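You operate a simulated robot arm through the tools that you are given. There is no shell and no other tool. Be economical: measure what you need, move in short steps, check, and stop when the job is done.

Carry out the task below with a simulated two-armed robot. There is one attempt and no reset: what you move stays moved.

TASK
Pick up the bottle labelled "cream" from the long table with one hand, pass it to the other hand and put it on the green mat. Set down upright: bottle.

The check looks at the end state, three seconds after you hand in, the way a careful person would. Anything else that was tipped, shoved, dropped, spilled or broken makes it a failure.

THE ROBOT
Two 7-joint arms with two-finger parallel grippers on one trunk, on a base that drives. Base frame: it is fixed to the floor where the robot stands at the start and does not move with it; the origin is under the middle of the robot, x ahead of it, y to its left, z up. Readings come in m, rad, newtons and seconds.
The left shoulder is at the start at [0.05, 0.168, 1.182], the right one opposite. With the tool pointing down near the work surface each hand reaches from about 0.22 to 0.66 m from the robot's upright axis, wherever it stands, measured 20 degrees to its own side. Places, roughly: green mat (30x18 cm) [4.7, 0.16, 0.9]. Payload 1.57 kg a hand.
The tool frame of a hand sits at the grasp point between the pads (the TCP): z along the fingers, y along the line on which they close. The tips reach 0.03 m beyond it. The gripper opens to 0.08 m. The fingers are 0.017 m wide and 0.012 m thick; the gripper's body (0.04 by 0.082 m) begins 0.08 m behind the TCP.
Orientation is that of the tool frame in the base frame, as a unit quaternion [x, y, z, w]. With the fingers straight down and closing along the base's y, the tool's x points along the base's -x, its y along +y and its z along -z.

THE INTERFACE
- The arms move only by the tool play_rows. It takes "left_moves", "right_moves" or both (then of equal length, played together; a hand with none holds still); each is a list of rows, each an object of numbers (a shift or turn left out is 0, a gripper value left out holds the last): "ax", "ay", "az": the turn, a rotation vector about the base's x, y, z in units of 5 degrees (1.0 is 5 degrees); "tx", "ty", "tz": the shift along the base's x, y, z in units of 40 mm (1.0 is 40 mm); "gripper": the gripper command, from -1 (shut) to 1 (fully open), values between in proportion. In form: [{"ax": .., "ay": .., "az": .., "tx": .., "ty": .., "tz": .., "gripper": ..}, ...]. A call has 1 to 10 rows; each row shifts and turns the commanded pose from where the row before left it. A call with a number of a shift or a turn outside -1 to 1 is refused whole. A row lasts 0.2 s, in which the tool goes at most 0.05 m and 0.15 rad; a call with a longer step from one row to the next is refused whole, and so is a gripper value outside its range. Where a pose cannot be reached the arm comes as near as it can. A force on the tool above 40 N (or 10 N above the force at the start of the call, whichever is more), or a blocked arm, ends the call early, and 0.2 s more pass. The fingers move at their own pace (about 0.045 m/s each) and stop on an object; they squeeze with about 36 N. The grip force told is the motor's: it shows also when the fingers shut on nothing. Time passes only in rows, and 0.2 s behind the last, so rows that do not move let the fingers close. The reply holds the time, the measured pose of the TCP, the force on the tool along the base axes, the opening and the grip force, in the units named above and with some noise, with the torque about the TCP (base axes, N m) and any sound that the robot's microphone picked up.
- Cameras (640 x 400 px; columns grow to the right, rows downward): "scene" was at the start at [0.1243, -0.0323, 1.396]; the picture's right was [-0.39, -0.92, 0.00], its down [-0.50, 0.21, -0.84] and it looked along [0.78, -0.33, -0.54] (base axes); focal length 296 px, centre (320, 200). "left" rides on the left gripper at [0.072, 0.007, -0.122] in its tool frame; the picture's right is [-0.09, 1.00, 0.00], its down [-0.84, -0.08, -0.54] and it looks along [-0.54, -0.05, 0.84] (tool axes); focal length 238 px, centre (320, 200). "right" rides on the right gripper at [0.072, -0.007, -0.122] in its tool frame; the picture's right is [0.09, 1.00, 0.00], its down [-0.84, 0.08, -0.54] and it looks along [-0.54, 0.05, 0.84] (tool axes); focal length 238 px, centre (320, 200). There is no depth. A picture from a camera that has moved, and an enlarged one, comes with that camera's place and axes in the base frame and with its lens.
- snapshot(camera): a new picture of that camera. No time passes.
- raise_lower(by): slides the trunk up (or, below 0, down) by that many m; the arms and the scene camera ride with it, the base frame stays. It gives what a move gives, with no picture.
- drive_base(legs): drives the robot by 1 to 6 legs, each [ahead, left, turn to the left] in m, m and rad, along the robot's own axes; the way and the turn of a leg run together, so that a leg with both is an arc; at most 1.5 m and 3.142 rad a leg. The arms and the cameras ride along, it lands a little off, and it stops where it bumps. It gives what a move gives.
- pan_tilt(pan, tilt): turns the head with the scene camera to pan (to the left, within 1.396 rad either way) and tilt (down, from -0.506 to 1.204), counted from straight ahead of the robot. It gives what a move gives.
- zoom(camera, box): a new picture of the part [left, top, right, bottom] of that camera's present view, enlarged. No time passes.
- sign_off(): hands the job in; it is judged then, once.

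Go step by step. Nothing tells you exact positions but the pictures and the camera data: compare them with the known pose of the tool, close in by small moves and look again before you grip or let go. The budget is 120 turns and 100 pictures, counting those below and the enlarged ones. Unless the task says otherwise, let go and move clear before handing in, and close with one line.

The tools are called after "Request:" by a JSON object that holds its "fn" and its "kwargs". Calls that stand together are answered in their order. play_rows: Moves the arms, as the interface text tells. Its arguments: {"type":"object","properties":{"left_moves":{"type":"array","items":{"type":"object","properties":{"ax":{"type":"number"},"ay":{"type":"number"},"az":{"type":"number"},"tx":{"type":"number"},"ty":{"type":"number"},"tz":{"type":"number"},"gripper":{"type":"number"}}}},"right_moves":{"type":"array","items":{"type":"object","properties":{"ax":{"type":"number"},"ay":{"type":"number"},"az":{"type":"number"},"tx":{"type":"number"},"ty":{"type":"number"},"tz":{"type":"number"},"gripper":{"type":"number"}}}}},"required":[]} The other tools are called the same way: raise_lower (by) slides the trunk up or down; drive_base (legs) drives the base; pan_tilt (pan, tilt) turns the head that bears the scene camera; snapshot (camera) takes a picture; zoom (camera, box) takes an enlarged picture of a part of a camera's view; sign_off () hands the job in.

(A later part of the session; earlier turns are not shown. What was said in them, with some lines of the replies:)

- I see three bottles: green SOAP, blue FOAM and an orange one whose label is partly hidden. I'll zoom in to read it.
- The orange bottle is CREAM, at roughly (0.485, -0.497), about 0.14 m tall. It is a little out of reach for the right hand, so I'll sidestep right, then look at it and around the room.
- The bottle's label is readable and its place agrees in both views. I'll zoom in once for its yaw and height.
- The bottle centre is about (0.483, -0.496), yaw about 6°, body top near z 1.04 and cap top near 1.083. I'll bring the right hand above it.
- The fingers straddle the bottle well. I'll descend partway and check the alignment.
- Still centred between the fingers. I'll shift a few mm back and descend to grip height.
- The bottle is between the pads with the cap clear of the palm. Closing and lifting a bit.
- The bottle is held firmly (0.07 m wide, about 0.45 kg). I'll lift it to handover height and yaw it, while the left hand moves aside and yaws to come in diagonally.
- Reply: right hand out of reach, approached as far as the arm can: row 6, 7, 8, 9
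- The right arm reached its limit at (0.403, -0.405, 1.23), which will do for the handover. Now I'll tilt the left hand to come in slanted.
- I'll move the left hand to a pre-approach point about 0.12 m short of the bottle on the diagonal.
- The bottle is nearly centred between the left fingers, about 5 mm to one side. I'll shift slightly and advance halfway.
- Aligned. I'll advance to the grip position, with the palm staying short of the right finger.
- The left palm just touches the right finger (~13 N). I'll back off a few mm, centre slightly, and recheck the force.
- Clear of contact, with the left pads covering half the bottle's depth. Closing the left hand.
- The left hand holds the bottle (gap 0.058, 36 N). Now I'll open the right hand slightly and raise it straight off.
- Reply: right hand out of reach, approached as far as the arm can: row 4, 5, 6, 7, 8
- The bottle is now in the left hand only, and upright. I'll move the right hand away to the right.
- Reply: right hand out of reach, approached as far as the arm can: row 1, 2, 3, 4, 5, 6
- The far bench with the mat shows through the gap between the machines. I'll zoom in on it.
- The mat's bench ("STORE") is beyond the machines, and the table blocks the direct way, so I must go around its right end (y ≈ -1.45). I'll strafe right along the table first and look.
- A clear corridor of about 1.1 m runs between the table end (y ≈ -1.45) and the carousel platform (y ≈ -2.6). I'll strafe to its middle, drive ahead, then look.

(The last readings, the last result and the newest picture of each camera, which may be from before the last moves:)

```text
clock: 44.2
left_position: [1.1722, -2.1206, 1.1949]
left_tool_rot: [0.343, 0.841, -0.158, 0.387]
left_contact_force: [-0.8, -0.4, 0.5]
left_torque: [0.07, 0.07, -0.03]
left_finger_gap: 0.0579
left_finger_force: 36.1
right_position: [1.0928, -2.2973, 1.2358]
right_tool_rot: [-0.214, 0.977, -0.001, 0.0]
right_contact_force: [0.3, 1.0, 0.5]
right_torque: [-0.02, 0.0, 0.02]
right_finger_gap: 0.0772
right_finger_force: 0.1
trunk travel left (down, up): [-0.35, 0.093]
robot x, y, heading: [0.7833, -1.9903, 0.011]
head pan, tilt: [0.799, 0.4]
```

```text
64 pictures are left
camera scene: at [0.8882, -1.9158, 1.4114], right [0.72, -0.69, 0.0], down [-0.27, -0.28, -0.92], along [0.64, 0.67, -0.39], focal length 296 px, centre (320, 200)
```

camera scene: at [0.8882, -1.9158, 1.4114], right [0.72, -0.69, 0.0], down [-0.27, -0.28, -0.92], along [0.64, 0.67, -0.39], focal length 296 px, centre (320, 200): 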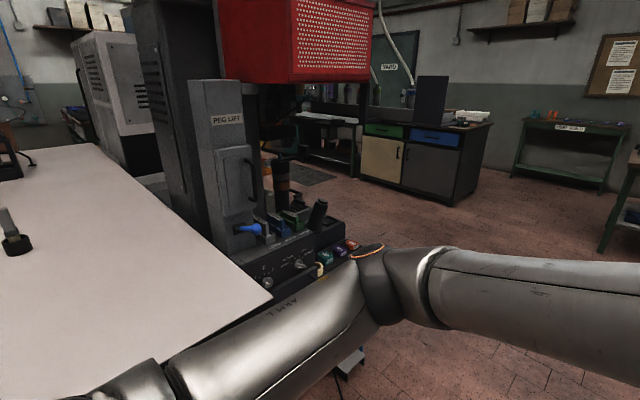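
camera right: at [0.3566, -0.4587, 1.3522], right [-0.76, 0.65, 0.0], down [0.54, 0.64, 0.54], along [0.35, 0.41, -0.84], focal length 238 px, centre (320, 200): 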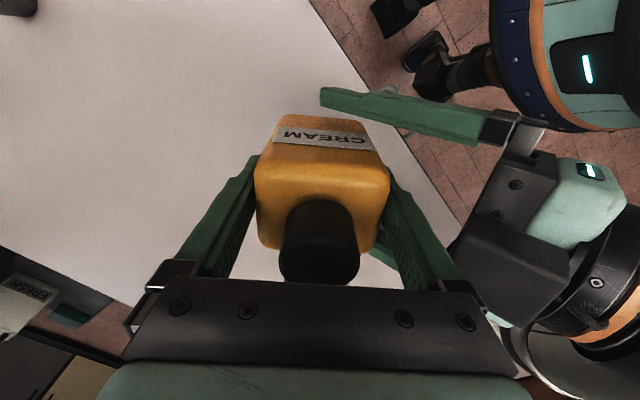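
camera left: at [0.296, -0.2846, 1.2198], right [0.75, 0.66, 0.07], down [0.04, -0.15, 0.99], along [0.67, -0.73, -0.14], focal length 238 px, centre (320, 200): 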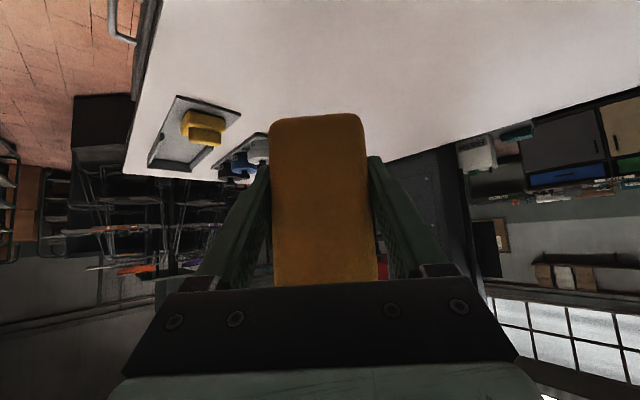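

The way ahead is open, with the STORE bench far left (front at x ≈ 4.15). I'll drive ahead past the machine and look left.

Request:
{"fn": "drive_base", "kwargs": {"legs": [[1.4, 0, 0], [0.5, 0, 0]]}}

Request:
{"fn": "pan_tilt", "kwargs": {"pan": 0.75, "tilt": 0.35}}

Request:
{"fn": "snapshot", "kwargs": {"camera": "scene"}}

Request:
{"fn": "pan_tilt", "kwargs": {"pan": 1.39, "tilt": 0.45}}

Request:
{"fn": "snapshot", "kwargs": {"camera": "scene"}}

```text
clock: 53.7
left_position: [3.0696, -2.0679, 1.1953]
left_tool_rot: [0.333, 0.845, -0.154, 0.389]
left_contact_force: [0.7, -0.9, 0.6]
left_torque: [0.04, 0.05, -0.02]
left_finger_gap: 0.0576
left_finger_force: 36.3
right_position: [2.9944, -2.2461, 1.2351]
right_tool_rot: [-0.227, 0.974, -0.001, -0.001]
right_contact_force: [0.5, -0.5, 0.7]
right_torque: [-0.01, 0.01, 0.0]
right_finger_gap: 0.0773
right_finger_force: 0.1
trunk travel left (down, up): [-0.35, 0.093]
robot x, y, heading: [2.6719, -1.9402, 0.03]
head pan, tilt: [0.799, 0.4]
```

```text
clock: 54.4
left_position: [3.0687, -2.0674, 1.1948]
left_tool_rot: [0.332, 0.845, -0.153, 0.389]
left_contact_force: [-0.7, 0.0, 0.7]
left_torque: [0.08, 0.09, 0.02]
left_finger_gap: 0.0577
left_finger_force: 35.9
right_position: [2.9946, -2.2458, 1.2344]
right_tool_rot: [-0.228, 0.974, -0.001, 0.0]
right_contact_force: [0.4, 0.2, 0.3]
right_torque: [0.01, -0.03, -0.04]
right_finger_gap: 0.0773
right_finger_force: 0.0
trunk travel left (down, up): [-0.35, 0.093]
robot x, y, heading: [2.6777, -1.9393, 0.037]
head pan, tilt: [0.75, 0.351]
```

```text
63 pictures are left
camera scene: at [2.7831, -1.8729, 1.4159], right [0.71, -0.71, 0.0], down [-0.24, -0.24, -0.94], along [0.66, 0.66, -0.34], focal length 296 px, centre (320, 200)
```

scene: 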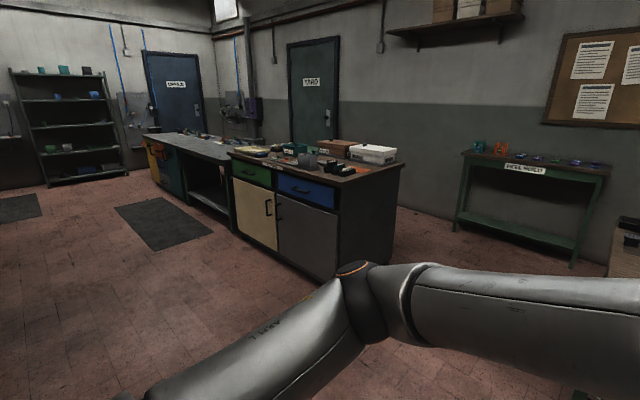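

```text
clock: 55.4
left_position: [3.0692, -2.0674, 1.1947]
left_tool_rot: [0.331, 0.846, -0.152, 0.39]
left_contact_force: [0.1, 0.3, 0.2]
left_torque: [0.03, 0.06, -0.02]
left_finger_gap: 0.0577
left_finger_force: 35.9
right_position: [2.9942, -2.2462, 1.2353]
right_tool_rot: [-0.228, 0.974, 0.0, 0.0]
right_contact_force: [-0.1, 0.8, 0.7]
right_torque: [0.02, 0.02, -0.02]
right_finger_gap: 0.0772
right_finger_force: 0.0
trunk travel left (down, up): [-0.35, 0.093]
robot x, y, heading: [2.6727, -1.9437, 0.035]
head pan, tilt: [1.389, 0.45]
```

```text
62 pictures are left
camera scene: at [2.7308, -1.8478, 1.4068], right [0.99, -0.15, 0.0], down [-0.06, -0.43, -0.9], along [0.13, 0.89, -0.44], focal length 296 px, centre (320, 200)
```

scene: 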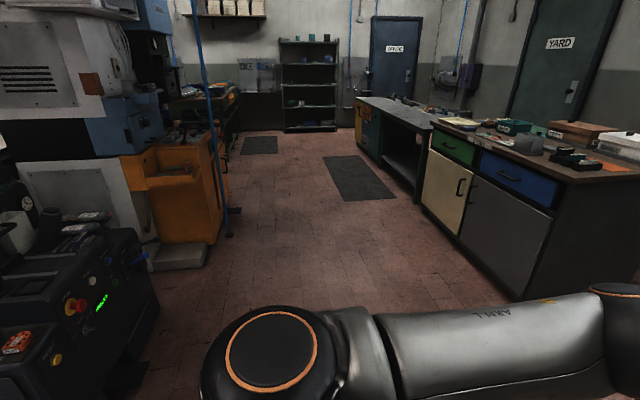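

There's a wide open lane in front of the bench. I'll zoom in on the bench top to find the green mat.

Request:
{"fn": "zoom", "kwargs": {"camera": "scene", "box": [400, 90, 640, 200]}}

```text
2.67 times, centred on (520, 145) of scene
camera zoom: at [2.7308, -1.8478, 1.4068], right [0.99, -0.15, 0.0], down [-0.06, -0.43, -0.9], along [0.13, 0.89, -0.44], focal length 789 px, centre (-213, 347)
```

zoom: 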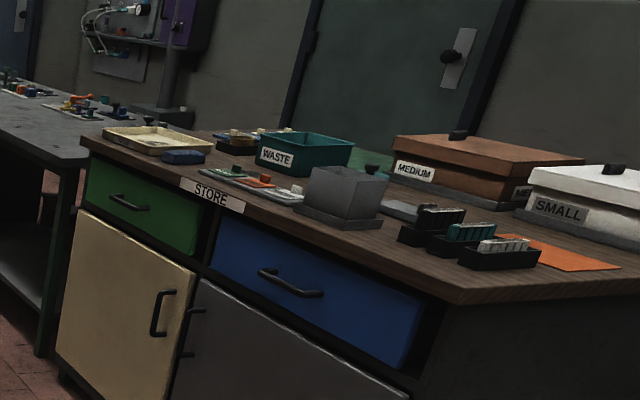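

No green mat visible yet; it may be hidden behind the bins. I'll drive in front of the bench for a view from above.

Request:
{"fn": "drive_base", "kwargs": {"legs": [[0.35, 0.9, -0.035], [0, 1.0, 0]]}}

Request:
{"fn": "pan_tilt", "kwargs": {"pan": 0.1, "tilt": 0.3}}

Request:
{"fn": "snapshot", "kwargs": {"camera": "scene"}}

```text
clock: 65.1
left_position: [3.4114, -0.1993, 1.1945]
left_tool_rot: [0.357, 0.835, -0.165, 0.384]
left_contact_force: [0.0, 0.2, 0.2]
left_torque: [0.05, 0.09, 0.01]
left_finger_gap: 0.0575
left_finger_force: 36.0
right_position: [3.3263, -0.3738, 1.2348]
right_tool_rot: [-0.2, 0.98, -0.001, 0.0]
right_contact_force: [-0.2, 0.2, -0.5]
right_torque: [-0.01, 0.0, -0.01]
right_finger_gap: 0.0774
right_finger_force: 0.1
trunk travel left (down, up): [-0.35, 0.093]
robot x, y, heading: [3.0244, -0.0574, -0.016]
head pan, tilt: [1.389, 0.45]
```

```text
clock: 66.6
left_position: [3.4122, -0.2, 1.1946]
left_tool_rot: [0.356, 0.835, -0.165, 0.385]
left_contact_force: [-1.0, -0.2, -0.8]
left_torque: [0.04, 0.08, 0.0]
left_finger_gap: 0.0579
left_finger_force: 36.1
right_position: [3.3275, -0.3749, 1.2351]
right_tool_rot: [-0.199, 0.98, -0.001, 0.0]
right_contact_force: [-0.5, -0.6, -0.3]
right_torque: [0.01, 0.03, 0.01]
right_finger_gap: 0.0772
right_finger_force: 0.0
trunk travel left (down, up): [-0.35, 0.093]
robot x, y, heading: [3.0244, -0.0513, -0.017]
head pan, tilt: [0.099, 0.3]
```

```text
60 pictures are left
camera scene: at [3.1601, -0.0447, 1.4206], right [0.08, -1.0, 0.0], down [-0.3, -0.02, -0.96], along [0.95, 0.08, -0.3], focal length 296 px, centre (320, 200)
```

scene: 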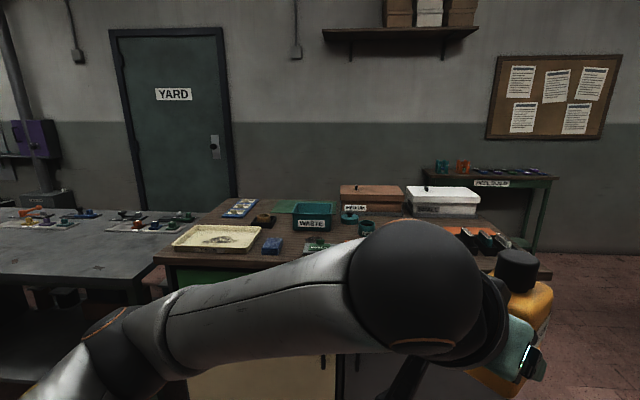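

Request:
{"fn": "zoom", "kwargs": {"camera": "scene", "box": [160, 170, 400, 290]}}

```text
2.67 times, centred on (280, 230) of scene
camera zoom: at [3.1601, -0.0447, 1.4206], right [0.08, -1.0, 0.0], down [-0.3, -0.02, -0.96], along [0.95, 0.08, -0.3], focal length 789 px, centre (427, 120)
```

zoom: 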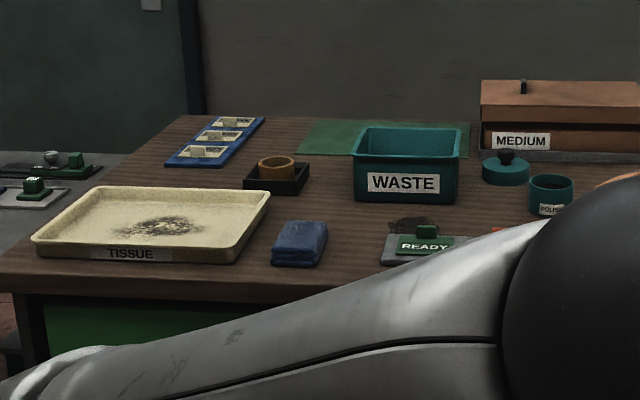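

The green mat lies at the back of the bench (x ≈ 4.6–4.8, y ≈ 0–0.33), behind the bins and out of reach from the front. There's roughly a metre of floor behind the bench, so I'll go around its right end and place from the back.

Request:
{"fn": "drive_base", "kwargs": {"legs": [[0, -1.35, 0.016]]}}

Request:
{"fn": "raise_lower", "kwargs": {"by": 0.09}}

Request:
{"fn": "pan_tilt", "kwargs": {"pan": 0.3, "tilt": 0.35}}

Request:
{"fn": "snapshot", "kwargs": {"camera": "scene"}}

Request:
{"fn": "pan_tilt", "kwargs": {"pan": -0.5, "tilt": 0.35}}

Request:
{"fn": "snapshot", "kwargs": {"camera": "scene"}}

```text
clock: 73.3
left_position: [3.4087, -1.5294, 1.194]
left_tool_rot: [0.344, 0.841, -0.159, 0.386]
left_contact_force: [0.6, 0.4, 0.3]
left_torque: [0.05, 0.03, 0.01]
left_finger_gap: 0.0579
left_finger_force: 36.5
right_position: [3.329, -1.7059, 1.2358]
right_tool_rot: [-0.214, 0.977, -0.001, 0.001]
right_contact_force: [-0.9, -0.3, 0.1]
right_torque: [-0.02, -0.03, -0.01]
right_finger_gap: 0.0774
right_finger_force: 0.0
trunk travel left (down, up): [-0.35, 0.093]
robot x, y, heading: [3.0176, -1.394, 0.01]
head pan, tilt: [0.099, 0.3]
```

```text
clock: 74.5
left_position: [3.408, -1.5277, 1.2846]
left_tool_rot: [0.344, 0.841, -0.159, 0.387]
left_contact_force: [-0.3, 0.6, -3.5]
left_torque: [0.05, 0.07, -0.01]
left_finger_gap: 0.0578
left_finger_force: 36.6
right_position: [3.3293, -1.7045, 1.3251]
right_tool_rot: [-0.215, 0.977, 0.001, -0.001]
right_contact_force: [0.3, -1.0, -0.7]
right_torque: [-0.01, 0.01, 0.0]
right_finger_gap: 0.0772
right_finger_force: 0.0
trunk travel left (down, up): [-0.44, 0.003]
robot x, y, heading: [3.0175, -1.3936, 0.011]
head pan, tilt: [0.099, 0.3]
```

```text
clock: 75.3
left_position: [3.4085, -1.5282, 1.2841]
left_tool_rot: [0.343, 0.841, -0.159, 0.387]
left_contact_force: [0.0, -0.4, -3.2]
left_torque: [0.07, 0.03, 0.01]
left_finger_gap: 0.0574
left_finger_force: 35.9
right_position: [3.3297, -1.7044, 1.3252]
right_tool_rot: [-0.215, 0.977, -0.001, -0.001]
right_contact_force: [-0.6, 0.2, -0.6]
right_torque: [-0.02, 0.02, 0.01]
right_finger_gap: 0.0773
right_finger_force: 0.1
trunk travel left (down, up): [-0.44, 0.003]
robot x, y, heading: [3.014, -1.3917, 0.01]
head pan, tilt: [0.3, 0.351]
```

```text
58 pictures are left
camera scene: at [3.1487, -1.3621, 1.5059], right [0.3, -0.95, 0.0], down [-0.33, -0.1, -0.94], along [0.89, 0.29, -0.34], focal length 296 px, centre (320, 200)
```

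scene: 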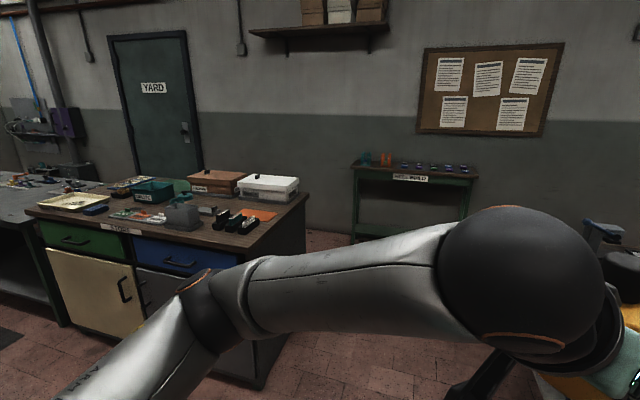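

```text
clock: 76.4
left_position: [3.4083, -1.5285, 1.2842]
left_tool_rot: [0.343, 0.841, -0.159, 0.387]
left_contact_force: [-0.1, -0.3, -4.4]
left_torque: [0.06, 0.08, -0.02]
left_finger_gap: 0.0576
left_finger_force: 35.5
right_position: [3.3295, -1.7049, 1.325]
right_tool_rot: [-0.215, 0.977, 0.0, 0.0]
right_contact_force: [-0.2, -0.4, 0.0]
right_torque: [0.0, 0.01, 0.01]
right_finger_gap: 0.0774
right_finger_force: 0.0
trunk travel left (down, up): [-0.44, 0.003]
robot x, y, heading: [3.0139, -1.3924, 0.009]
head pan, tilt: [-0.499, 0.351]
```

```text
57 pictures are left
camera scene: at [3.1423, -1.4342, 1.5059], right [-0.47, -0.88, 0.0], down [-0.3, 0.16, -0.94], along [0.83, -0.44, -0.34], focal length 296 px, centre (320, 200)
```

scene: 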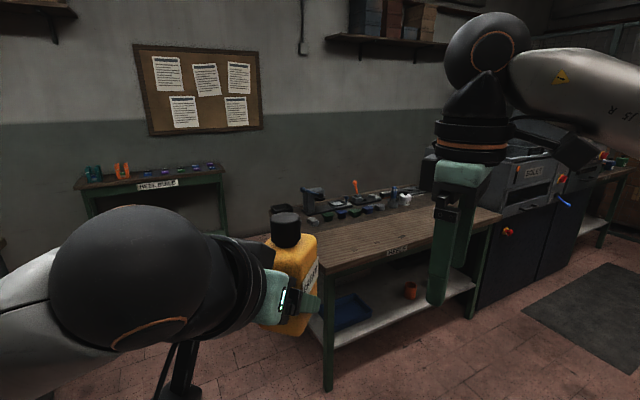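

The gap behind the bench is about 1.2 m deep and the passage is clear. I'll drive through, then turn around to face the bench from behind.

Request:
{"fn": "drive_base", "kwargs": {"legs": [[1.2, 0, 0], [1.15, 0, 0]]}}

Request:
{"fn": "pan_tilt", "kwargs": {"pan": 1.2, "tilt": 0.4}}

Request:
{"fn": "snapshot", "kwargs": {"camera": "scene"}}

```text
clock: 87.9
left_position: [5.7552, -1.5082, 1.2849]
left_tool_rot: [0.342, 0.842, -0.158, 0.387]
left_contact_force: [-0.2, 0.2, -3.2]
left_torque: [0.07, 0.05, -0.01]
left_finger_gap: 0.0577
left_finger_force: 36.4
right_position: [5.6769, -1.6836, 1.3255]
right_tool_rot: [-0.216, 0.976, -0.001, 0.0]
right_contact_force: [-0.7, -0.3, 0.2]
right_torque: [0.03, -0.02, -0.01]
right_finger_gap: 0.0772
right_finger_force: 0.0
trunk travel left (down, up): [-0.44, 0.003]
robot x, y, heading: [5.3646, -1.3745, 0.013]
head pan, tilt: [-0.499, 0.351]
```

```text
clock: 89.7
left_position: [5.7562, -1.5077, 1.2844]
left_tool_rot: [0.341, 0.842, -0.157, 0.387]
left_contact_force: [-0.7, 0.3, -4.1]
left_torque: [0.06, 0.0, 0.01]
left_finger_gap: 0.058
left_finger_force: 35.3
right_position: [5.6762, -1.6851, 1.3248]
right_tool_rot: [-0.217, 0.976, -0.001, 0.0]
right_contact_force: [0.0, -0.8, 0.4]
right_torque: [0.0, -0.02, -0.02]
right_finger_gap: 0.0773
right_finger_force: 0.0
trunk travel left (down, up): [-0.44, 0.003]
robot x, y, heading: [5.3647, -1.373, 0.014]
head pan, tilt: [1.201, 0.4]
```

```text
56 pictures are left
camera scene: at [5.439, -1.2849, 1.5014], right [0.94, -0.35, 0.0], down [-0.14, -0.36, -0.92], along [0.32, 0.86, -0.39], focal length 296 px, centre (320, 200)
```

scene: 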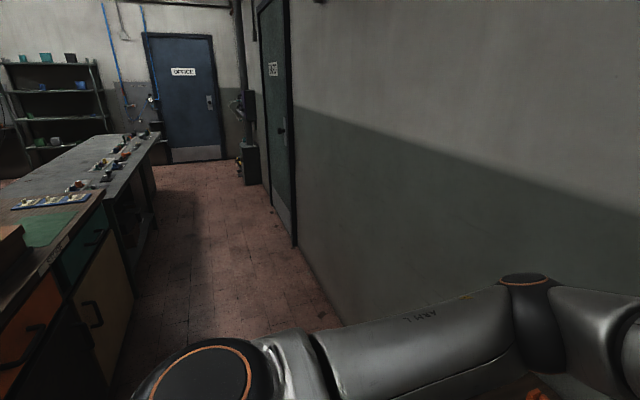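

The corridor behind the bench is clear and the mat is right at the bench's back edge. I'll turn around to face it.

Request:
{"fn": "drive_base", "kwargs": {"legs": [[-0.12, 0, 0], [0, 0, 1.57], [0, 0, 1.558]]}}

Request:
{"fn": "pan_tilt", "kwargs": {"pan": -0.7, "tilt": 0.45}}

Request:
{"fn": "snapshot", "kwargs": {"camera": "scene"}}

```text
clock: 98.5
left_position: [4.8555, -1.2338, 1.2841]
left_tool_rot: [0.838, -0.351, -0.385, -0.162]
left_contact_force: [-0.1, -0.6, -3.7]
left_torque: [-0.11, -0.06, 0.02]
left_finger_gap: 0.0575
left_finger_force: 35.8
right_position: [4.9375, -1.0585, 1.326]
right_tool_rot: [0.979, 0.206, -0.001, -0.001]
right_contact_force: [0.2, 0.7, -0.2]
right_torque: [0.02, 0.0, 0.01]
right_finger_gap: 0.0771
right_finger_force: 0.1
trunk travel left (down, up): [-0.44, 0.003]
robot x, y, heading: [5.2412, -1.3748, 3.128]
head pan, tilt: [1.201, 0.4]
```

```text
clock: 100.4
left_position: [4.8554, -1.2337, 1.2844]
left_tool_rot: [0.838, -0.351, -0.385, -0.162]
left_contact_force: [0.9, 0.0, -4.4]
left_torque: [-0.08, -0.05, -0.03]
left_finger_gap: 0.058
left_finger_force: 35.8
right_position: [4.9372, -1.0592, 1.325]
right_tool_rot: [0.978, 0.206, 0.0, -0.001]
right_contact_force: [-0.8, 0.4, 0.1]
right_torque: [0.02, 0.01, 0.02]
right_finger_gap: 0.0772
right_finger_force: 0.1
trunk travel left (down, up): [-0.44, 0.003]
robot x, y, heading: [5.2422, -1.3768, 3.132]
head pan, tilt: [-0.7, 0.45]
```

```text
55 pictures are left
camera scene: at [5.1357, -1.3135, 1.4967], right [0.65, 0.76, 0.0], down [0.33, -0.28, -0.9], along [-0.68, 0.58, -0.44], focal length 296 px, centre (320, 200)
```

scene: 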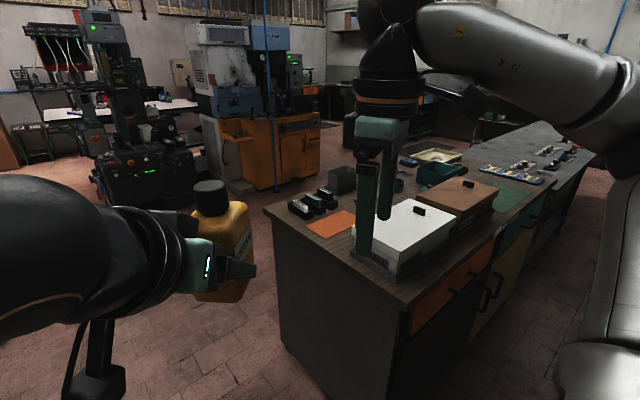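

I'll strafe right along the back of the bench until the left hand is roughly opposite the mat.

Request:
{"fn": "drive_base", "kwargs": {"legs": [[-0.03, -1.42, 0]]}}

Request:
{"fn": "pan_tilt", "kwargs": {"pan": -0.1, "tilt": 0.75}}

Request:
{"fn": "snapshot", "kwargs": {"camera": "scene"}}

Request:
{"fn": "snapshot", "kwargs": {"camera": "right"}}

```text
clock: 107.3
left_position: [4.8848, 0.1469, 1.2851]
left_tool_rot: [0.84, -0.345, -0.386, -0.159]
left_contact_force: [-0.3, -0.1, -4.6]
left_torque: [-0.1, -0.06, 0.01]
left_finger_gap: 0.0578
left_finger_force: 35.9
right_position: [4.9653, 0.3239, 1.3252]
right_tool_rot: [0.977, 0.213, 0.0, -0.001]
right_contact_force: [-0.8, 0.1, 1.3]
right_torque: [-0.01, 0.02, -0.01]
right_finger_gap: 0.0775
right_finger_force: 0.0
trunk travel left (down, up): [-0.44, 0.003]
robot x, y, heading: [5.2755, 0.0109, -3.132]
head pan, tilt: [-0.7, 0.45]
```

```text
clock: 108.3
left_position: [4.8858, 0.1472, 1.2856]
left_tool_rot: [0.841, -0.345, -0.386, -0.159]
left_contact_force: [1.0, -0.1, -3.4]
left_torque: [-0.06, -0.07, -0.02]
left_finger_gap: 0.0577
left_finger_force: 36.3
right_position: [4.9646, 0.3224, 1.3259]
right_tool_rot: [0.977, 0.213, 0.0, -0.001]
right_contact_force: [0.4, -0.4, 0.9]
right_torque: [-0.01, 0.05, 0.03]
right_finger_gap: 0.0773
right_finger_force: 0.0
trunk travel left (down, up): [-0.44, 0.003]
robot x, y, heading: [5.2759, 0.0097, -3.133]
head pan, tilt: [-0.099, 0.75]
```

```text
54 pictures are left
camera scene: at [5.1548, 0.0205, 1.4703], right [0.09, 1.0, 0.0], down [0.68, -0.06, -0.73], along [-0.73, 0.07, -0.68], focal length 296 px, centre (320, 200)
```

scene: 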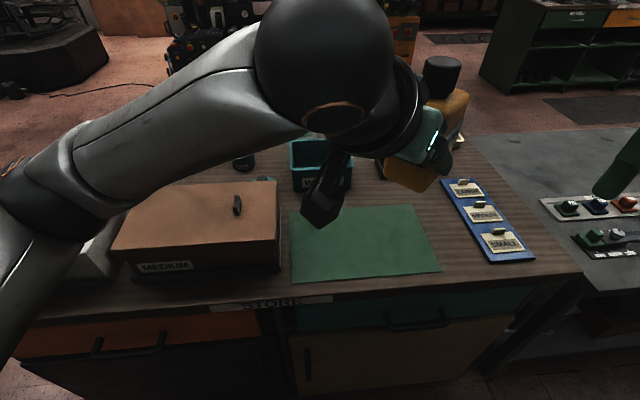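

```text
53 pictures are left
camera right: at [5.0275, 0.3593, 1.4474], right [0.5, -0.87, 0.0], down [-0.73, -0.42, 0.54], along [-0.47, -0.27, -0.84], focal length 238 px, centre (320, 200)
```

right: 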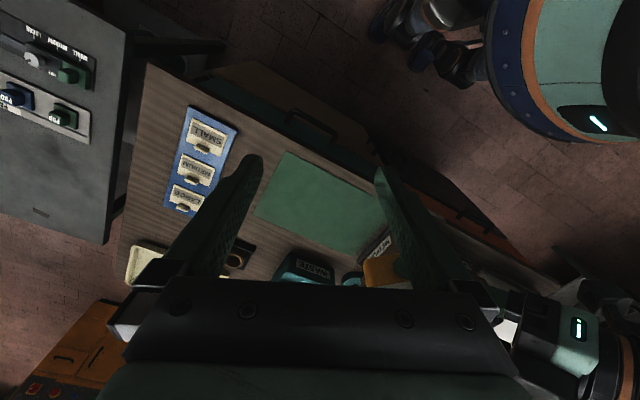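

The whole mat is visible: x ≈ 4.58–4.81, y ≈ 0–0.33, z ≈ 0.905. I'll nudge the robot right and a bit closer so the left hand reaches its middle comfortably.

Request:
{"fn": "drive_base", "kwargs": {"legs": [[0.06, -0.16, 0]]}}

Request:
{"fn": "play_rows", "kwargs": {"left_moves": [{}]}}

Request:
{"fn": "snapshot", "kwargs": {"camera": "scene"}}

```text
clock: 109.7
left_position: [4.8241, 0.3012, 1.2826]
left_tool_rot: [0.841, -0.344, -0.386, -0.158]
left_contact_force: [-0.6, 0.3, -3.9]
left_torque: [-0.07, -0.05, 0.0]
left_finger_gap: 0.0578
left_finger_force: 36.2
right_position: [4.9034, 0.4777, 1.3246]
right_tool_rot: [0.977, 0.215, 0.0, 0.0]
right_contact_force: [0.2, -0.3, 0.5]
right_torque: [0.0, 0.02, 0.0]
right_finger_gap: 0.0772
right_finger_force: 0.0
trunk travel left (down, up): [-0.44, 0.003]
robot x, y, heading: [5.2169, 0.166, -3.127]
head pan, tilt: [-0.099, 0.75]
```

```text
clock: 110.1
left_position: [4.8232, 0.3009, 1.2824]
left_tool_rot: [0.841, -0.344, -0.386, -0.158]
left_contact_force: [0.3, -0.5, -4.4]
left_torque: [-0.04, -0.07, -0.03]
left_finger_gap: 0.0575
left_finger_force: 36.3
right_position: [4.9044, 0.4774, 1.3259]
right_tool_rot: [0.977, 0.215, 0.0, 0.0]
right_contact_force: [0.1, -1.1, -0.6]
right_torque: [-0.02, -0.01, 0.02]
right_finger_gap: 0.0773
right_finger_force: 0.1
trunk travel left (down, up): [-0.44, 0.003]
robot x, y, heading: [5.2203, 0.1663, -3.132]
head pan, tilt: [-0.099, 0.75]
```

```text
52 pictures are left
camera scene: at [5.0944, 0.1755, 1.4703], right [0.09, 1.0, 0.0], down [0.68, -0.06, -0.73], along [-0.73, 0.07, -0.68], focal length 296 px, centre (320, 200)
```

scene: 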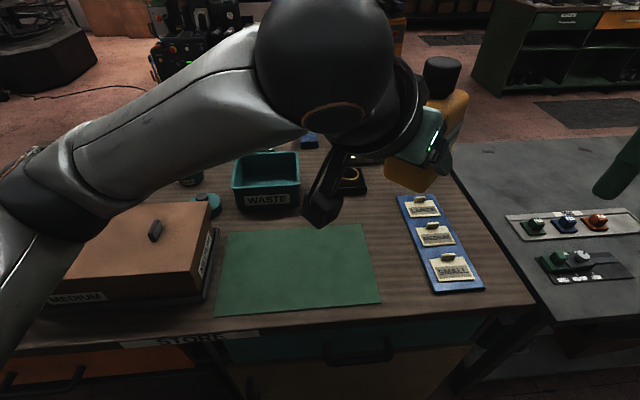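

The mat centre confirms at about (4.70, 0.165). I'll move the left hand above it at the present height.

Request:
{"fn": "play_rows", "kwargs": {"left_moves": [{"tx": -0.675, "ty": -0.79}, {"tx": -0.675, "ty": -0.79}, {"tx": -0.675, "ty": -0.79}, {"tx": -0.675, "ty": -0.79}, {}, {}]}}

Request:
{"fn": "pan_tilt", "kwargs": {"pan": -0.1, "tilt": 0.75}}

Request:
{"fn": "snapshot", "kwargs": {"camera": "scene"}}

Request:
{"fn": "snapshot", "kwargs": {"camera": "left"}}

Request:
{"fn": "snapshot", "kwargs": {"camera": "right"}}

```text
clock: 111.5
left_position: [4.7181, 0.1747, 1.2835]
left_tool_rot: [0.841, -0.344, -0.387, -0.159]
left_contact_force: [-0.4, -0.5, -3.0]
left_torque: [-0.07, -0.11, 0.01]
left_finger_gap: 0.058
left_finger_force: 35.4
right_position: [4.9039, 0.4773, 1.3257]
right_tool_rot: [0.977, 0.215, 0.0, -0.001]
right_contact_force: [0.0, 0.0, 0.4]
right_torque: [0.05, -0.01, 0.01]
right_finger_gap: 0.0771
right_finger_force: 0.1
trunk travel left (down, up): [-0.44, 0.003]
robot x, y, heading: [5.2123, 0.1677, -3.13]
head pan, tilt: [-0.099, 0.75]
```

```text
clock: 112.1
left_position: [4.7178, 0.1758, 1.2837]
left_tool_rot: [0.841, -0.344, -0.386, -0.159]
left_contact_force: [0.2, -0.3, -4.5]
left_torque: [-0.07, -0.05, 0.04]
left_finger_gap: 0.0579
left_finger_force: 35.7
right_position: [4.903, 0.4781, 1.3249]
right_tool_rot: [0.977, 0.215, 0.0, -0.001]
right_contact_force: [-0.1, 0.7, 0.0]
right_torque: [-0.02, -0.01, -0.01]
right_finger_gap: 0.0772
right_finger_force: 0.0
trunk travel left (down, up): [-0.44, 0.003]
robot x, y, heading: [5.2157, 0.1661, -3.132]
head pan, tilt: [-0.099, 0.75]
```

```text
51 pictures are left
camera scene: at [5.0943, 0.1756, 1.4703], right [0.09, 1.0, 0.0], down [0.68, -0.06, -0.73], along [-0.73, 0.07, -0.68], focal length 296 px, centre (320, 200)
```

scene: 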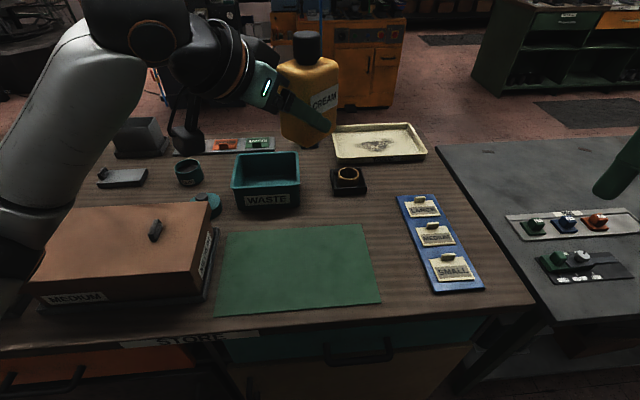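

```text
50 pictures are left
camera left: at [4.8117, 0.0727, 1.3093], right [-0.74, -0.67, 0.07], down [-0.04, 0.15, 0.99], along [-0.67, 0.73, -0.14], focal length 238 px, centre (320, 200)
```

left: 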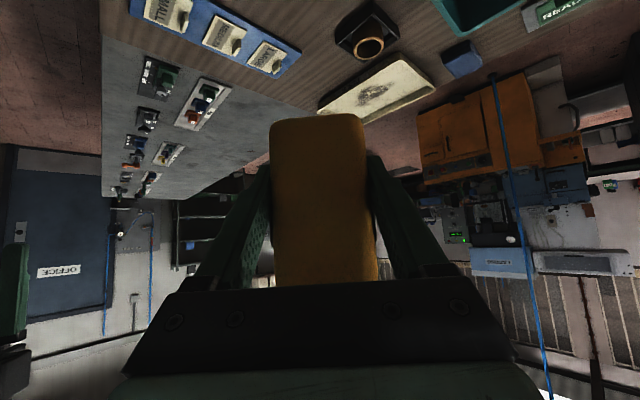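

```text
49 pictures are left
camera right: at [4.966, 0.514, 1.4474], right [0.5, -0.87, 0.0], down [-0.73, -0.42, 0.54], along [-0.47, -0.27, -0.84], focal length 238 px, centre (320, 200)
```

right: 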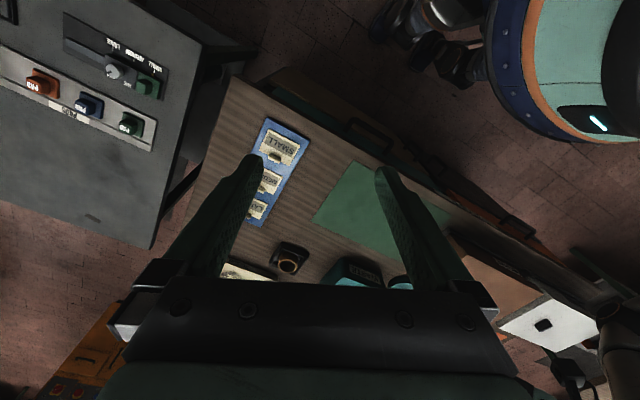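

The bottle hangs upright over the mat with room all around. I'll descend most of the way and check.

Request:
{"fn": "play_rows", "kwargs": {"left_moves": [{"tz": -0.9}, {"tz": -0.9}, {"tz": -0.9}, {"tz": -0.9}, {"tz": -0.9}, {"tz": -0.9}, {}]}}

Request:
{"fn": "snapshot", "kwargs": {"camera": "scene"}}

Request:
{"fn": "snapshot", "kwargs": {"camera": "left"}}

```text
clock: 113.7
left_position: [4.7162, 0.1725, 1.0664]
left_tool_rot: [0.841, -0.344, -0.387, -0.159]
left_contact_force: [-0.1, 0.1, -4.0]
left_torque: [-0.07, -0.04, -0.01]
left_finger_gap: 0.0579
left_finger_force: 35.9
right_position: [4.903, 0.4782, 1.3248]
right_tool_rot: [0.977, 0.215, -0.001, -0.001]
right_contact_force: [-0.4, 0.4, 0.6]
right_torque: [0.0, -0.01, 0.01]
right_finger_gap: 0.0772
right_finger_force: 0.1
trunk travel left (down, up): [-0.44, 0.003]
robot x, y, heading: [5.2161, 0.1651, -3.135]
head pan, tilt: [-0.099, 0.75]
```

```text
48 pictures are left
camera scene: at [5.0943, 0.1757, 1.4703], right [0.09, 1.0, 0.0], down [0.68, -0.06, -0.73], along [-0.73, 0.07, -0.68], focal length 296 px, centre (320, 200)
```

scene: 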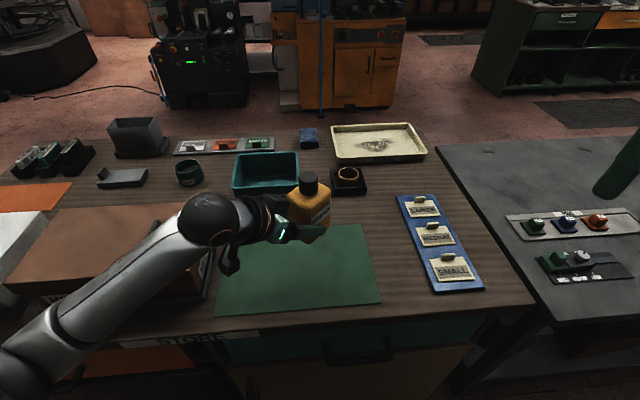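

```text
47 pictures are left
camera left: at [4.8108, 0.069, 1.0926], right [-0.74, -0.67, 0.07], down [-0.04, 0.15, 0.99], along [-0.67, 0.73, -0.14], focal length 238 px, centre (320, 200)
```

left: 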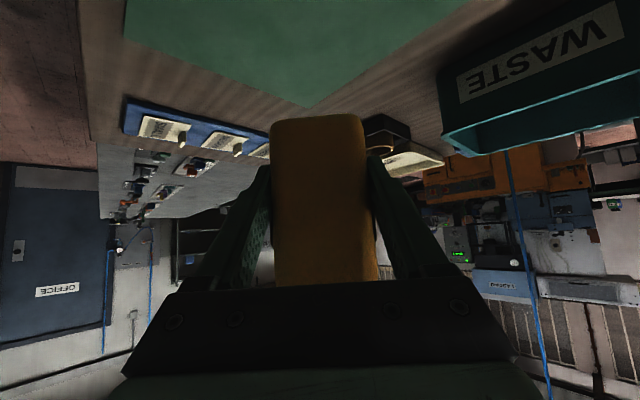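

Going well. I'll descend another 60 mm, then check the forearm's clearance to the box and bench.

Request:
{"fn": "play_rows", "kwargs": {"left_moves": [{"tz": -0.75}, {"tz": -0.75}, {}]}}

Request:
{"fn": "pan_tilt", "kwargs": {"pan": 0.3, "tilt": 0.85}}

Request:
{"fn": "snapshot", "kwargs": {"camera": "scene"}}

Request:
{"fn": "snapshot", "kwargs": {"camera": "left"}}

```text
clock: 114.5
left_position: [4.7162, 0.1745, 1.0052]
left_tool_rot: [0.841, -0.344, -0.386, -0.158]
left_contact_force: [0.3, 1.1, -4.4]
left_torque: [-0.04, -0.06, 0.04]
left_finger_gap: 0.0577
left_finger_force: 36.6
right_position: [4.9051, 0.4782, 1.3256]
right_tool_rot: [0.977, 0.215, 0.0, 0.0]
right_contact_force: [-0.2, 0.1, -0.2]
right_torque: [0.03, 0.0, 0.05]
right_finger_gap: 0.0771
right_finger_force: 0.1
trunk travel left (down, up): [-0.44, 0.003]
robot x, y, heading: [5.214, 0.1631, -3.137]
head pan, tilt: [-0.099, 0.75]
```

```text
clock: 115.4
left_position: [4.7158, 0.1743, 1.0066]
left_tool_rot: [0.841, -0.343, -0.386, -0.159]
left_contact_force: [-0.3, -0.6, -5.0]
left_torque: [-0.09, -0.06, 0.01]
left_finger_gap: 0.0577
left_finger_force: 36.2
right_position: [4.9035, 0.4779, 1.3255]
right_tool_rot: [0.977, 0.215, 0.0, -0.001]
right_contact_force: [0.1, 0.3, 0.1]
right_torque: [-0.04, -0.01, 0.02]
right_finger_gap: 0.077
right_finger_force: 0.1
trunk travel left (down, up): [-0.44, 0.003]
robot x, y, heading: [5.2147, 0.1652, -3.131]
head pan, tilt: [0.3, 0.85]
```

```text
46 pictures are left
camera scene: at [5.1023, 0.1443, 1.4623], right [-0.3, 0.95, 0.0], down [0.72, 0.23, -0.66], along [-0.63, -0.2, -0.75], focal length 296 px, centre (320, 200)
```

scene: 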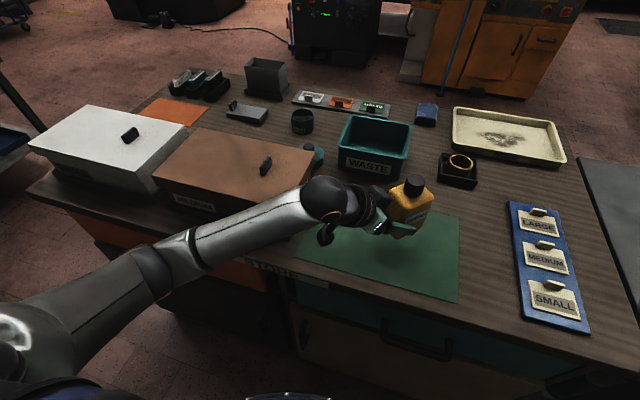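

```text
45 pictures are left
camera left: at [4.8101, 0.0705, 1.0319], right [-0.74, -0.67, 0.07], down [-0.04, 0.15, 0.99], along [-0.67, 0.73, -0.14], focal length 238 px, centre (320, 200)
```

left: 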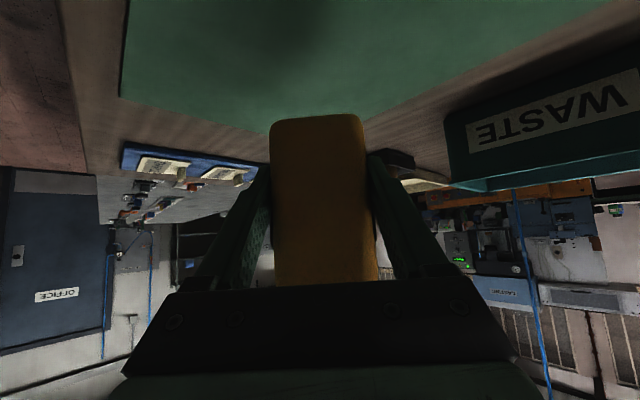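

The forearm and elbow clear the box and edge. I'll bring the bottle down gently to just above the mat.

Request:
{"fn": "play_rows", "kwargs": {"left_moves": [{"tz": -0.5}, {"tz": -0.4}, {}]}}

Request:
{"fn": "zoom", "kwargs": {"camera": "scene", "box": [300, 140, 480, 310]}}

Request:
{"fn": "snapshot", "kwargs": {"camera": "left"}}

```text
clock: 116.2
left_position: [4.716, 0.1747, 0.9717]
left_tool_rot: [0.841, -0.343, -0.387, -0.158]
left_contact_force: [0.0, -0.4, -3.8]
left_torque: [-0.03, -0.08, 0.01]
left_finger_gap: 0.0579
left_finger_force: 36.0
right_position: [4.904, 0.4774, 1.3259]
right_tool_rot: [0.977, 0.215, 0.0, -0.001]
right_contact_force: [-0.9, -0.4, -0.6]
right_torque: [0.03, 0.02, 0.01]
right_finger_gap: 0.077
right_finger_force: 0.2
trunk travel left (down, up): [-0.44, 0.003]
robot x, y, heading: [5.2142, 0.1668, -3.13]
head pan, tilt: [0.3, 0.85]
```

```text
2.35 times, centred on (390, 225) of scene
camera zoom: at [5.1023, 0.1443, 1.4623], right [-0.3, 0.95, 0.0], down [0.72, 0.23, -0.66], along [-0.63, -0.2, -0.75], focal length 696 px, centre (155, 141)
```

zoom: 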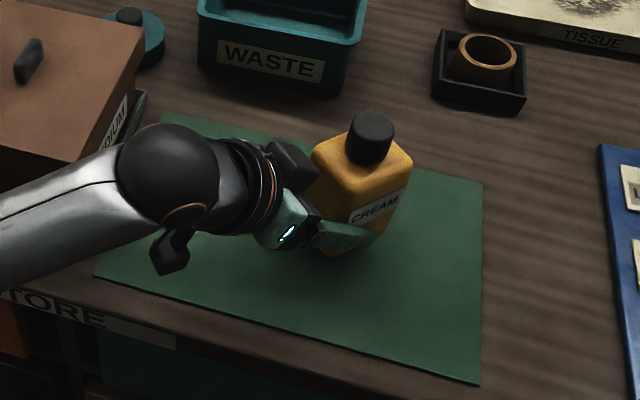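

```text
43 pictures are left
camera left: at [4.8104, 0.0722, 0.9968], right [-0.74, -0.67, 0.07], down [-0.04, 0.15, 0.99], along [-0.67, 0.73, -0.14], focal length 238 px, centre (320, 200)
```

left: 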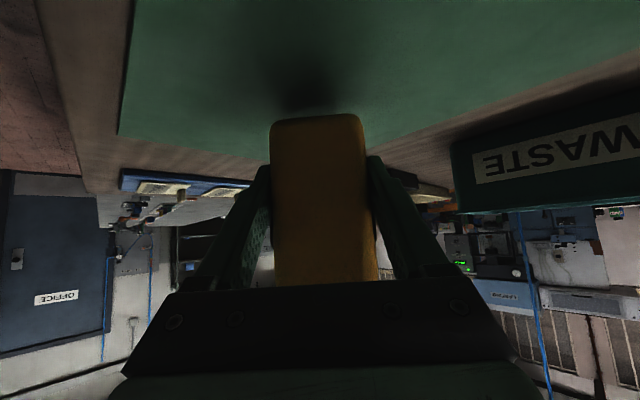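

Just above the mat, with its shadow closing up. I'll continue in small steps watching the vertical force.

Request:
{"fn": "play_rows", "kwargs": {"left_moves": [{"tz": -0.2}, {"tz": -0.1}, {"tz": -0.1}, {}]}}

Request:
{"fn": "snapshot", "kwargs": {"camera": "left"}}

```text
clock: 117.2
left_position: [4.7165, 0.1749, 0.9558]
left_tool_rot: [0.841, -0.344, -0.386, -0.159]
left_contact_force: [0.5, -0.2, -4.3]
left_torque: [-0.05, -0.07, 0.02]
left_finger_gap: 0.0582
left_finger_force: 36.0
right_position: [4.9031, 0.4778, 1.326]
right_tool_rot: [0.976, 0.216, 0.0, 0.0]
right_contact_force: [0.7, -0.5, -1.3]
right_torque: [0.0, -0.02, 0.01]
right_finger_gap: 0.0773
right_finger_force: 0.0
trunk travel left (down, up): [-0.44, 0.003]
robot x, y, heading: [5.2138, 0.1676, -3.133]
head pan, tilt: [0.3, 0.85]
```

```text
42 pictures are left
camera left: at [4.8107, 0.0721, 0.9815], right [-0.74, -0.67, 0.07], down [-0.04, 0.15, 0.99], along [-0.67, 0.73, -0.14], focal length 238 px, centre (320, 200)
```

left: 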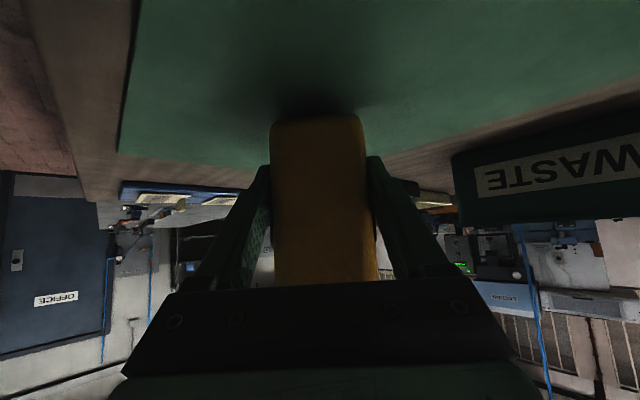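

Request:
{"fn": "play_rows", "kwargs": {"left_moves": [{"tz": -0.1}, {"tz": -0.05}, {}]}}

```text
clock: 118.0
left_position: [4.7168, 0.1759, 0.9501]
left_tool_rot: [0.841, -0.343, -0.386, -0.158]
left_contact_force: [-0.3, 0.5, -4.1]
left_torque: [-0.06, -0.07, -0.01]
left_finger_gap: 0.0579
left_finger_force: 35.5
right_position: [4.9041, 0.4769, 1.3244]
right_tool_rot: [0.977, 0.214, 0.0, -0.001]
right_contact_force: [-0.6, 0.2, 0.7]
right_torque: [-0.05, 0.01, 0.0]
right_finger_gap: 0.0772
right_finger_force: 0.0
trunk travel left (down, up): [-0.44, 0.003]
robot x, y, heading: [5.2152, 0.1669, -3.132]
head pan, tilt: [0.3, 0.85]
```

No contact force yet at z 0.950. I'll carry on in 2–3 mm steps.

Request:
{"fn": "play_rows", "kwargs": {"left_moves": [{"tz": -0.07}, {"tz": -0.05}, {}]}}

Request:
{"fn": "snapshot", "kwargs": {"camera": "left"}}

```text
clock: 118.8
left_position: [4.7152, 0.1746, 0.947]
left_tool_rot: [0.84, -0.344, -0.388, -0.159]
left_contact_force: [-0.1, -1.2, 8.4]
left_torque: [-0.19, -0.18, -0.05]
left_finger_gap: 0.0577
left_finger_force: 35.8
right_position: [4.9049, 0.4776, 1.3265]
right_tool_rot: [0.977, 0.215, 0.0, -0.001]
right_contact_force: [-0.1, 0.3, -0.4]
right_torque: [-0.01, 0.0, -0.03]
right_finger_gap: 0.0772
right_finger_force: 0.1
trunk travel left (down, up): [-0.44, 0.003]
robot x, y, heading: [5.2122, 0.1612, -3.132]
head pan, tilt: [0.3, 0.85]
```

```text
41 pictures are left
camera left: at [4.8104, 0.0719, 0.973], right [-0.74, -0.67, 0.07], down [-0.04, 0.14, 0.99], along [-0.67, 0.73, -0.13], focal length 238 px, centre (320, 200)
```

left: 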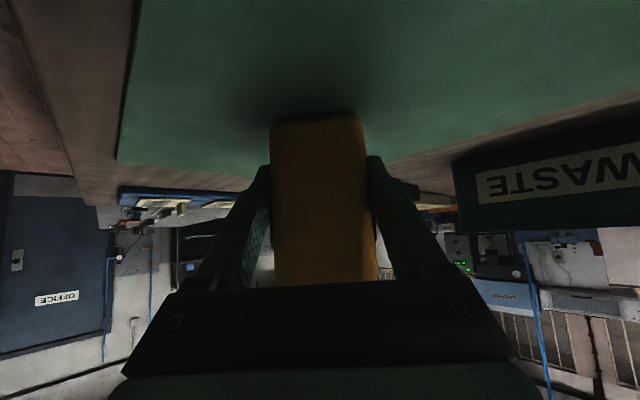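

Contact made (about 12 N, bottle on the mat). I'll ease up 1–2 mm, open, then back out along the finger direction.

Request:
{"fn": "play_rows", "kwargs": {"left_moves": [{"tz": 0.06}, {"gripper": 1}, {}, {}, {}]}}

Request:
{"fn": "snapshot", "kwargs": {"camera": "left"}}

Request:
{"fn": "zoom", "kwargs": {"camera": "scene", "box": [300, 140, 480, 310]}}

```text
clock: 120.0
left_position: [4.7171, 0.1752, 0.9473]
left_tool_rot: [0.841, -0.343, -0.386, -0.158]
left_contact_force: [-0.7, -0.4, 0.4]
left_torque: [0.04, 0.0, 0.03]
left_finger_gap: 0.08
left_finger_force: 0.0
right_position: [4.9032, 0.4774, 1.3261]
right_tool_rot: [0.977, 0.214, 0.0, -0.001]
right_contact_force: [-0.2, 0.1, -0.1]
right_torque: [0.0, 0.0, 0.02]
right_finger_gap: 0.0772
right_finger_force: 0.0
trunk travel left (down, up): [-0.44, 0.003]
robot x, y, heading: [5.2182, 0.1667, -3.138]
head pan, tilt: [0.3, 0.85]
```

```text
40 pictures are left
camera left: at [4.8113, 0.072, 0.9735], right [-0.74, -0.67, 0.07], down [-0.04, 0.15, 0.99], along [-0.67, 0.73, -0.14], focal length 238 px, centre (320, 200)
```

left: 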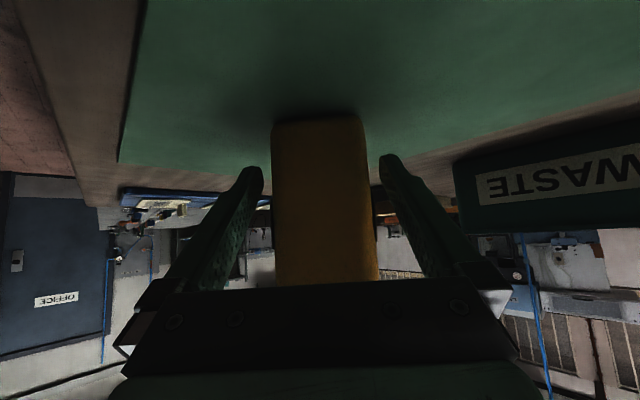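

```text
2.35 times, centred on (390, 225) of scene
camera zoom: at [5.1027, 0.1443, 1.4623], right [-0.3, 0.95, 0.0], down [0.72, 0.23, -0.66], along [-0.63, -0.2, -0.75], focal length 696 px, centre (155, 141)
```

zoom: 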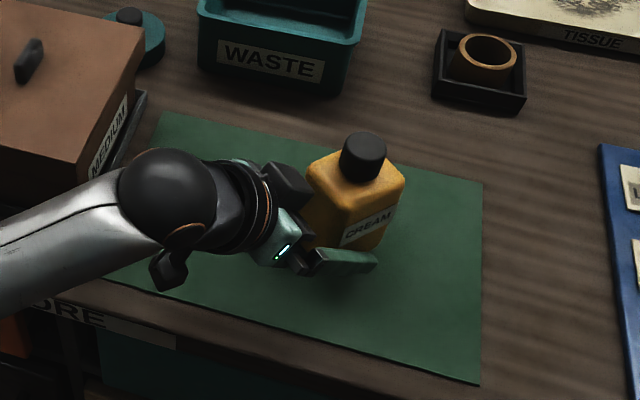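

The bottle stands free on the mat. I'll retreat along the finger axis, then up.

Request:
{"fn": "play_rows", "kwargs": {"left_moves": [{"tx": 0.3, "ty": -0.3, "tz": 0.36}, {"tx": 0.4, "ty": -0.4, "tz": 0.49}, {"tx": 0.4, "ty": -0.4, "tz": 0.49}, {"tx": 0.4, "ty": -0.4, "tz": 0.49}, {"tx": 0.3, "ty": -0.3, "tz": 0.6}, {"tz": 0.9}, {"tz": 0.9}, {"tz": 0.9}, {}]}}

Request:
{"fn": "pan_tilt", "kwargs": {"pan": 0.0, "tilt": 0.8}}

Request:
{"fn": "snapshot", "kwargs": {"camera": "scene"}}

```text
clock: 122.0
left_position: [4.7885, 0.1005, 1.1536]
left_tool_rot: [0.841, -0.344, -0.386, -0.159]
left_contact_force: [-0.9, -1.0, 0.6]
left_torque: [-0.01, -0.01, 0.04]
left_finger_gap: 0.0801
left_finger_force: 0.1
right_position: [4.9047, 0.477, 1.3256]
right_tool_rot: [0.977, 0.215, 0.0, -0.001]
right_contact_force: [-0.1, 0.1, 0.3]
right_torque: [-0.05, -0.01, -0.01]
right_finger_gap: 0.0772
right_finger_force: 0.0
trunk travel left (down, up): [-0.44, 0.003]
robot x, y, heading: [5.2122, 0.166, -3.133]
head pan, tilt: [0.3, 0.85]
```

```text
clock: 122.8
left_position: [4.7886, 0.1012, 1.154]
left_tool_rot: [0.841, -0.344, -0.387, -0.159]
left_contact_force: [-0.2, -0.2, 0.3]
left_torque: [0.02, -0.01, -0.01]
left_finger_gap: 0.0798
left_finger_force: 0.0
right_position: [4.9043, 0.4771, 1.3249]
right_tool_rot: [0.977, 0.215, 0.0, -0.001]
right_contact_force: [-0.8, -0.1, 0.1]
right_torque: [0.0, -0.01, 0.02]
right_finger_gap: 0.0772
right_finger_force: 0.1
trunk travel left (down, up): [-0.44, 0.003]
robot x, y, heading: [5.2176, 0.1672, -3.134]
head pan, tilt: [0.0, 0.799]
```

```text
38 pictures are left
camera scene: at [5.0965, 0.1673, 1.4663], right [-0.01, 1.0, 0.0], down [0.72, 0.01, -0.7], along [-0.7, -0.01, -0.72], focal length 296 px, centre (320, 200)
```

scene: 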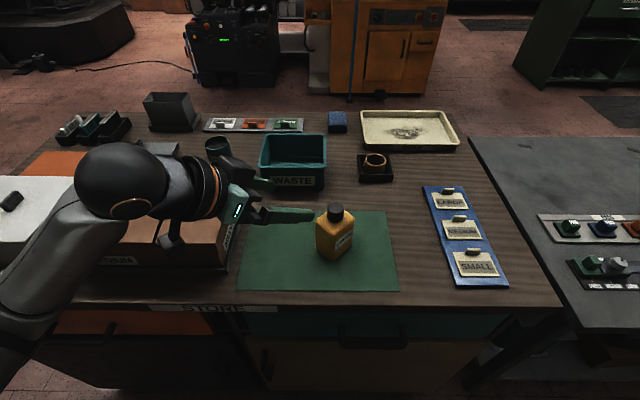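

The cream bottle stands upright near the middle of the green mat, the box, bin and tray beside it look undisturbed, and both hands are clear. I'm handing in now.

Request:
{"fn": "sign_off", "kwargs": {}}

```text
The job is handed in.
```

The right hand picked up the cream bottle and passed it to the left, which set it upright on the green mat. I saw nothing else tipped or moved, and I've handed the job in.
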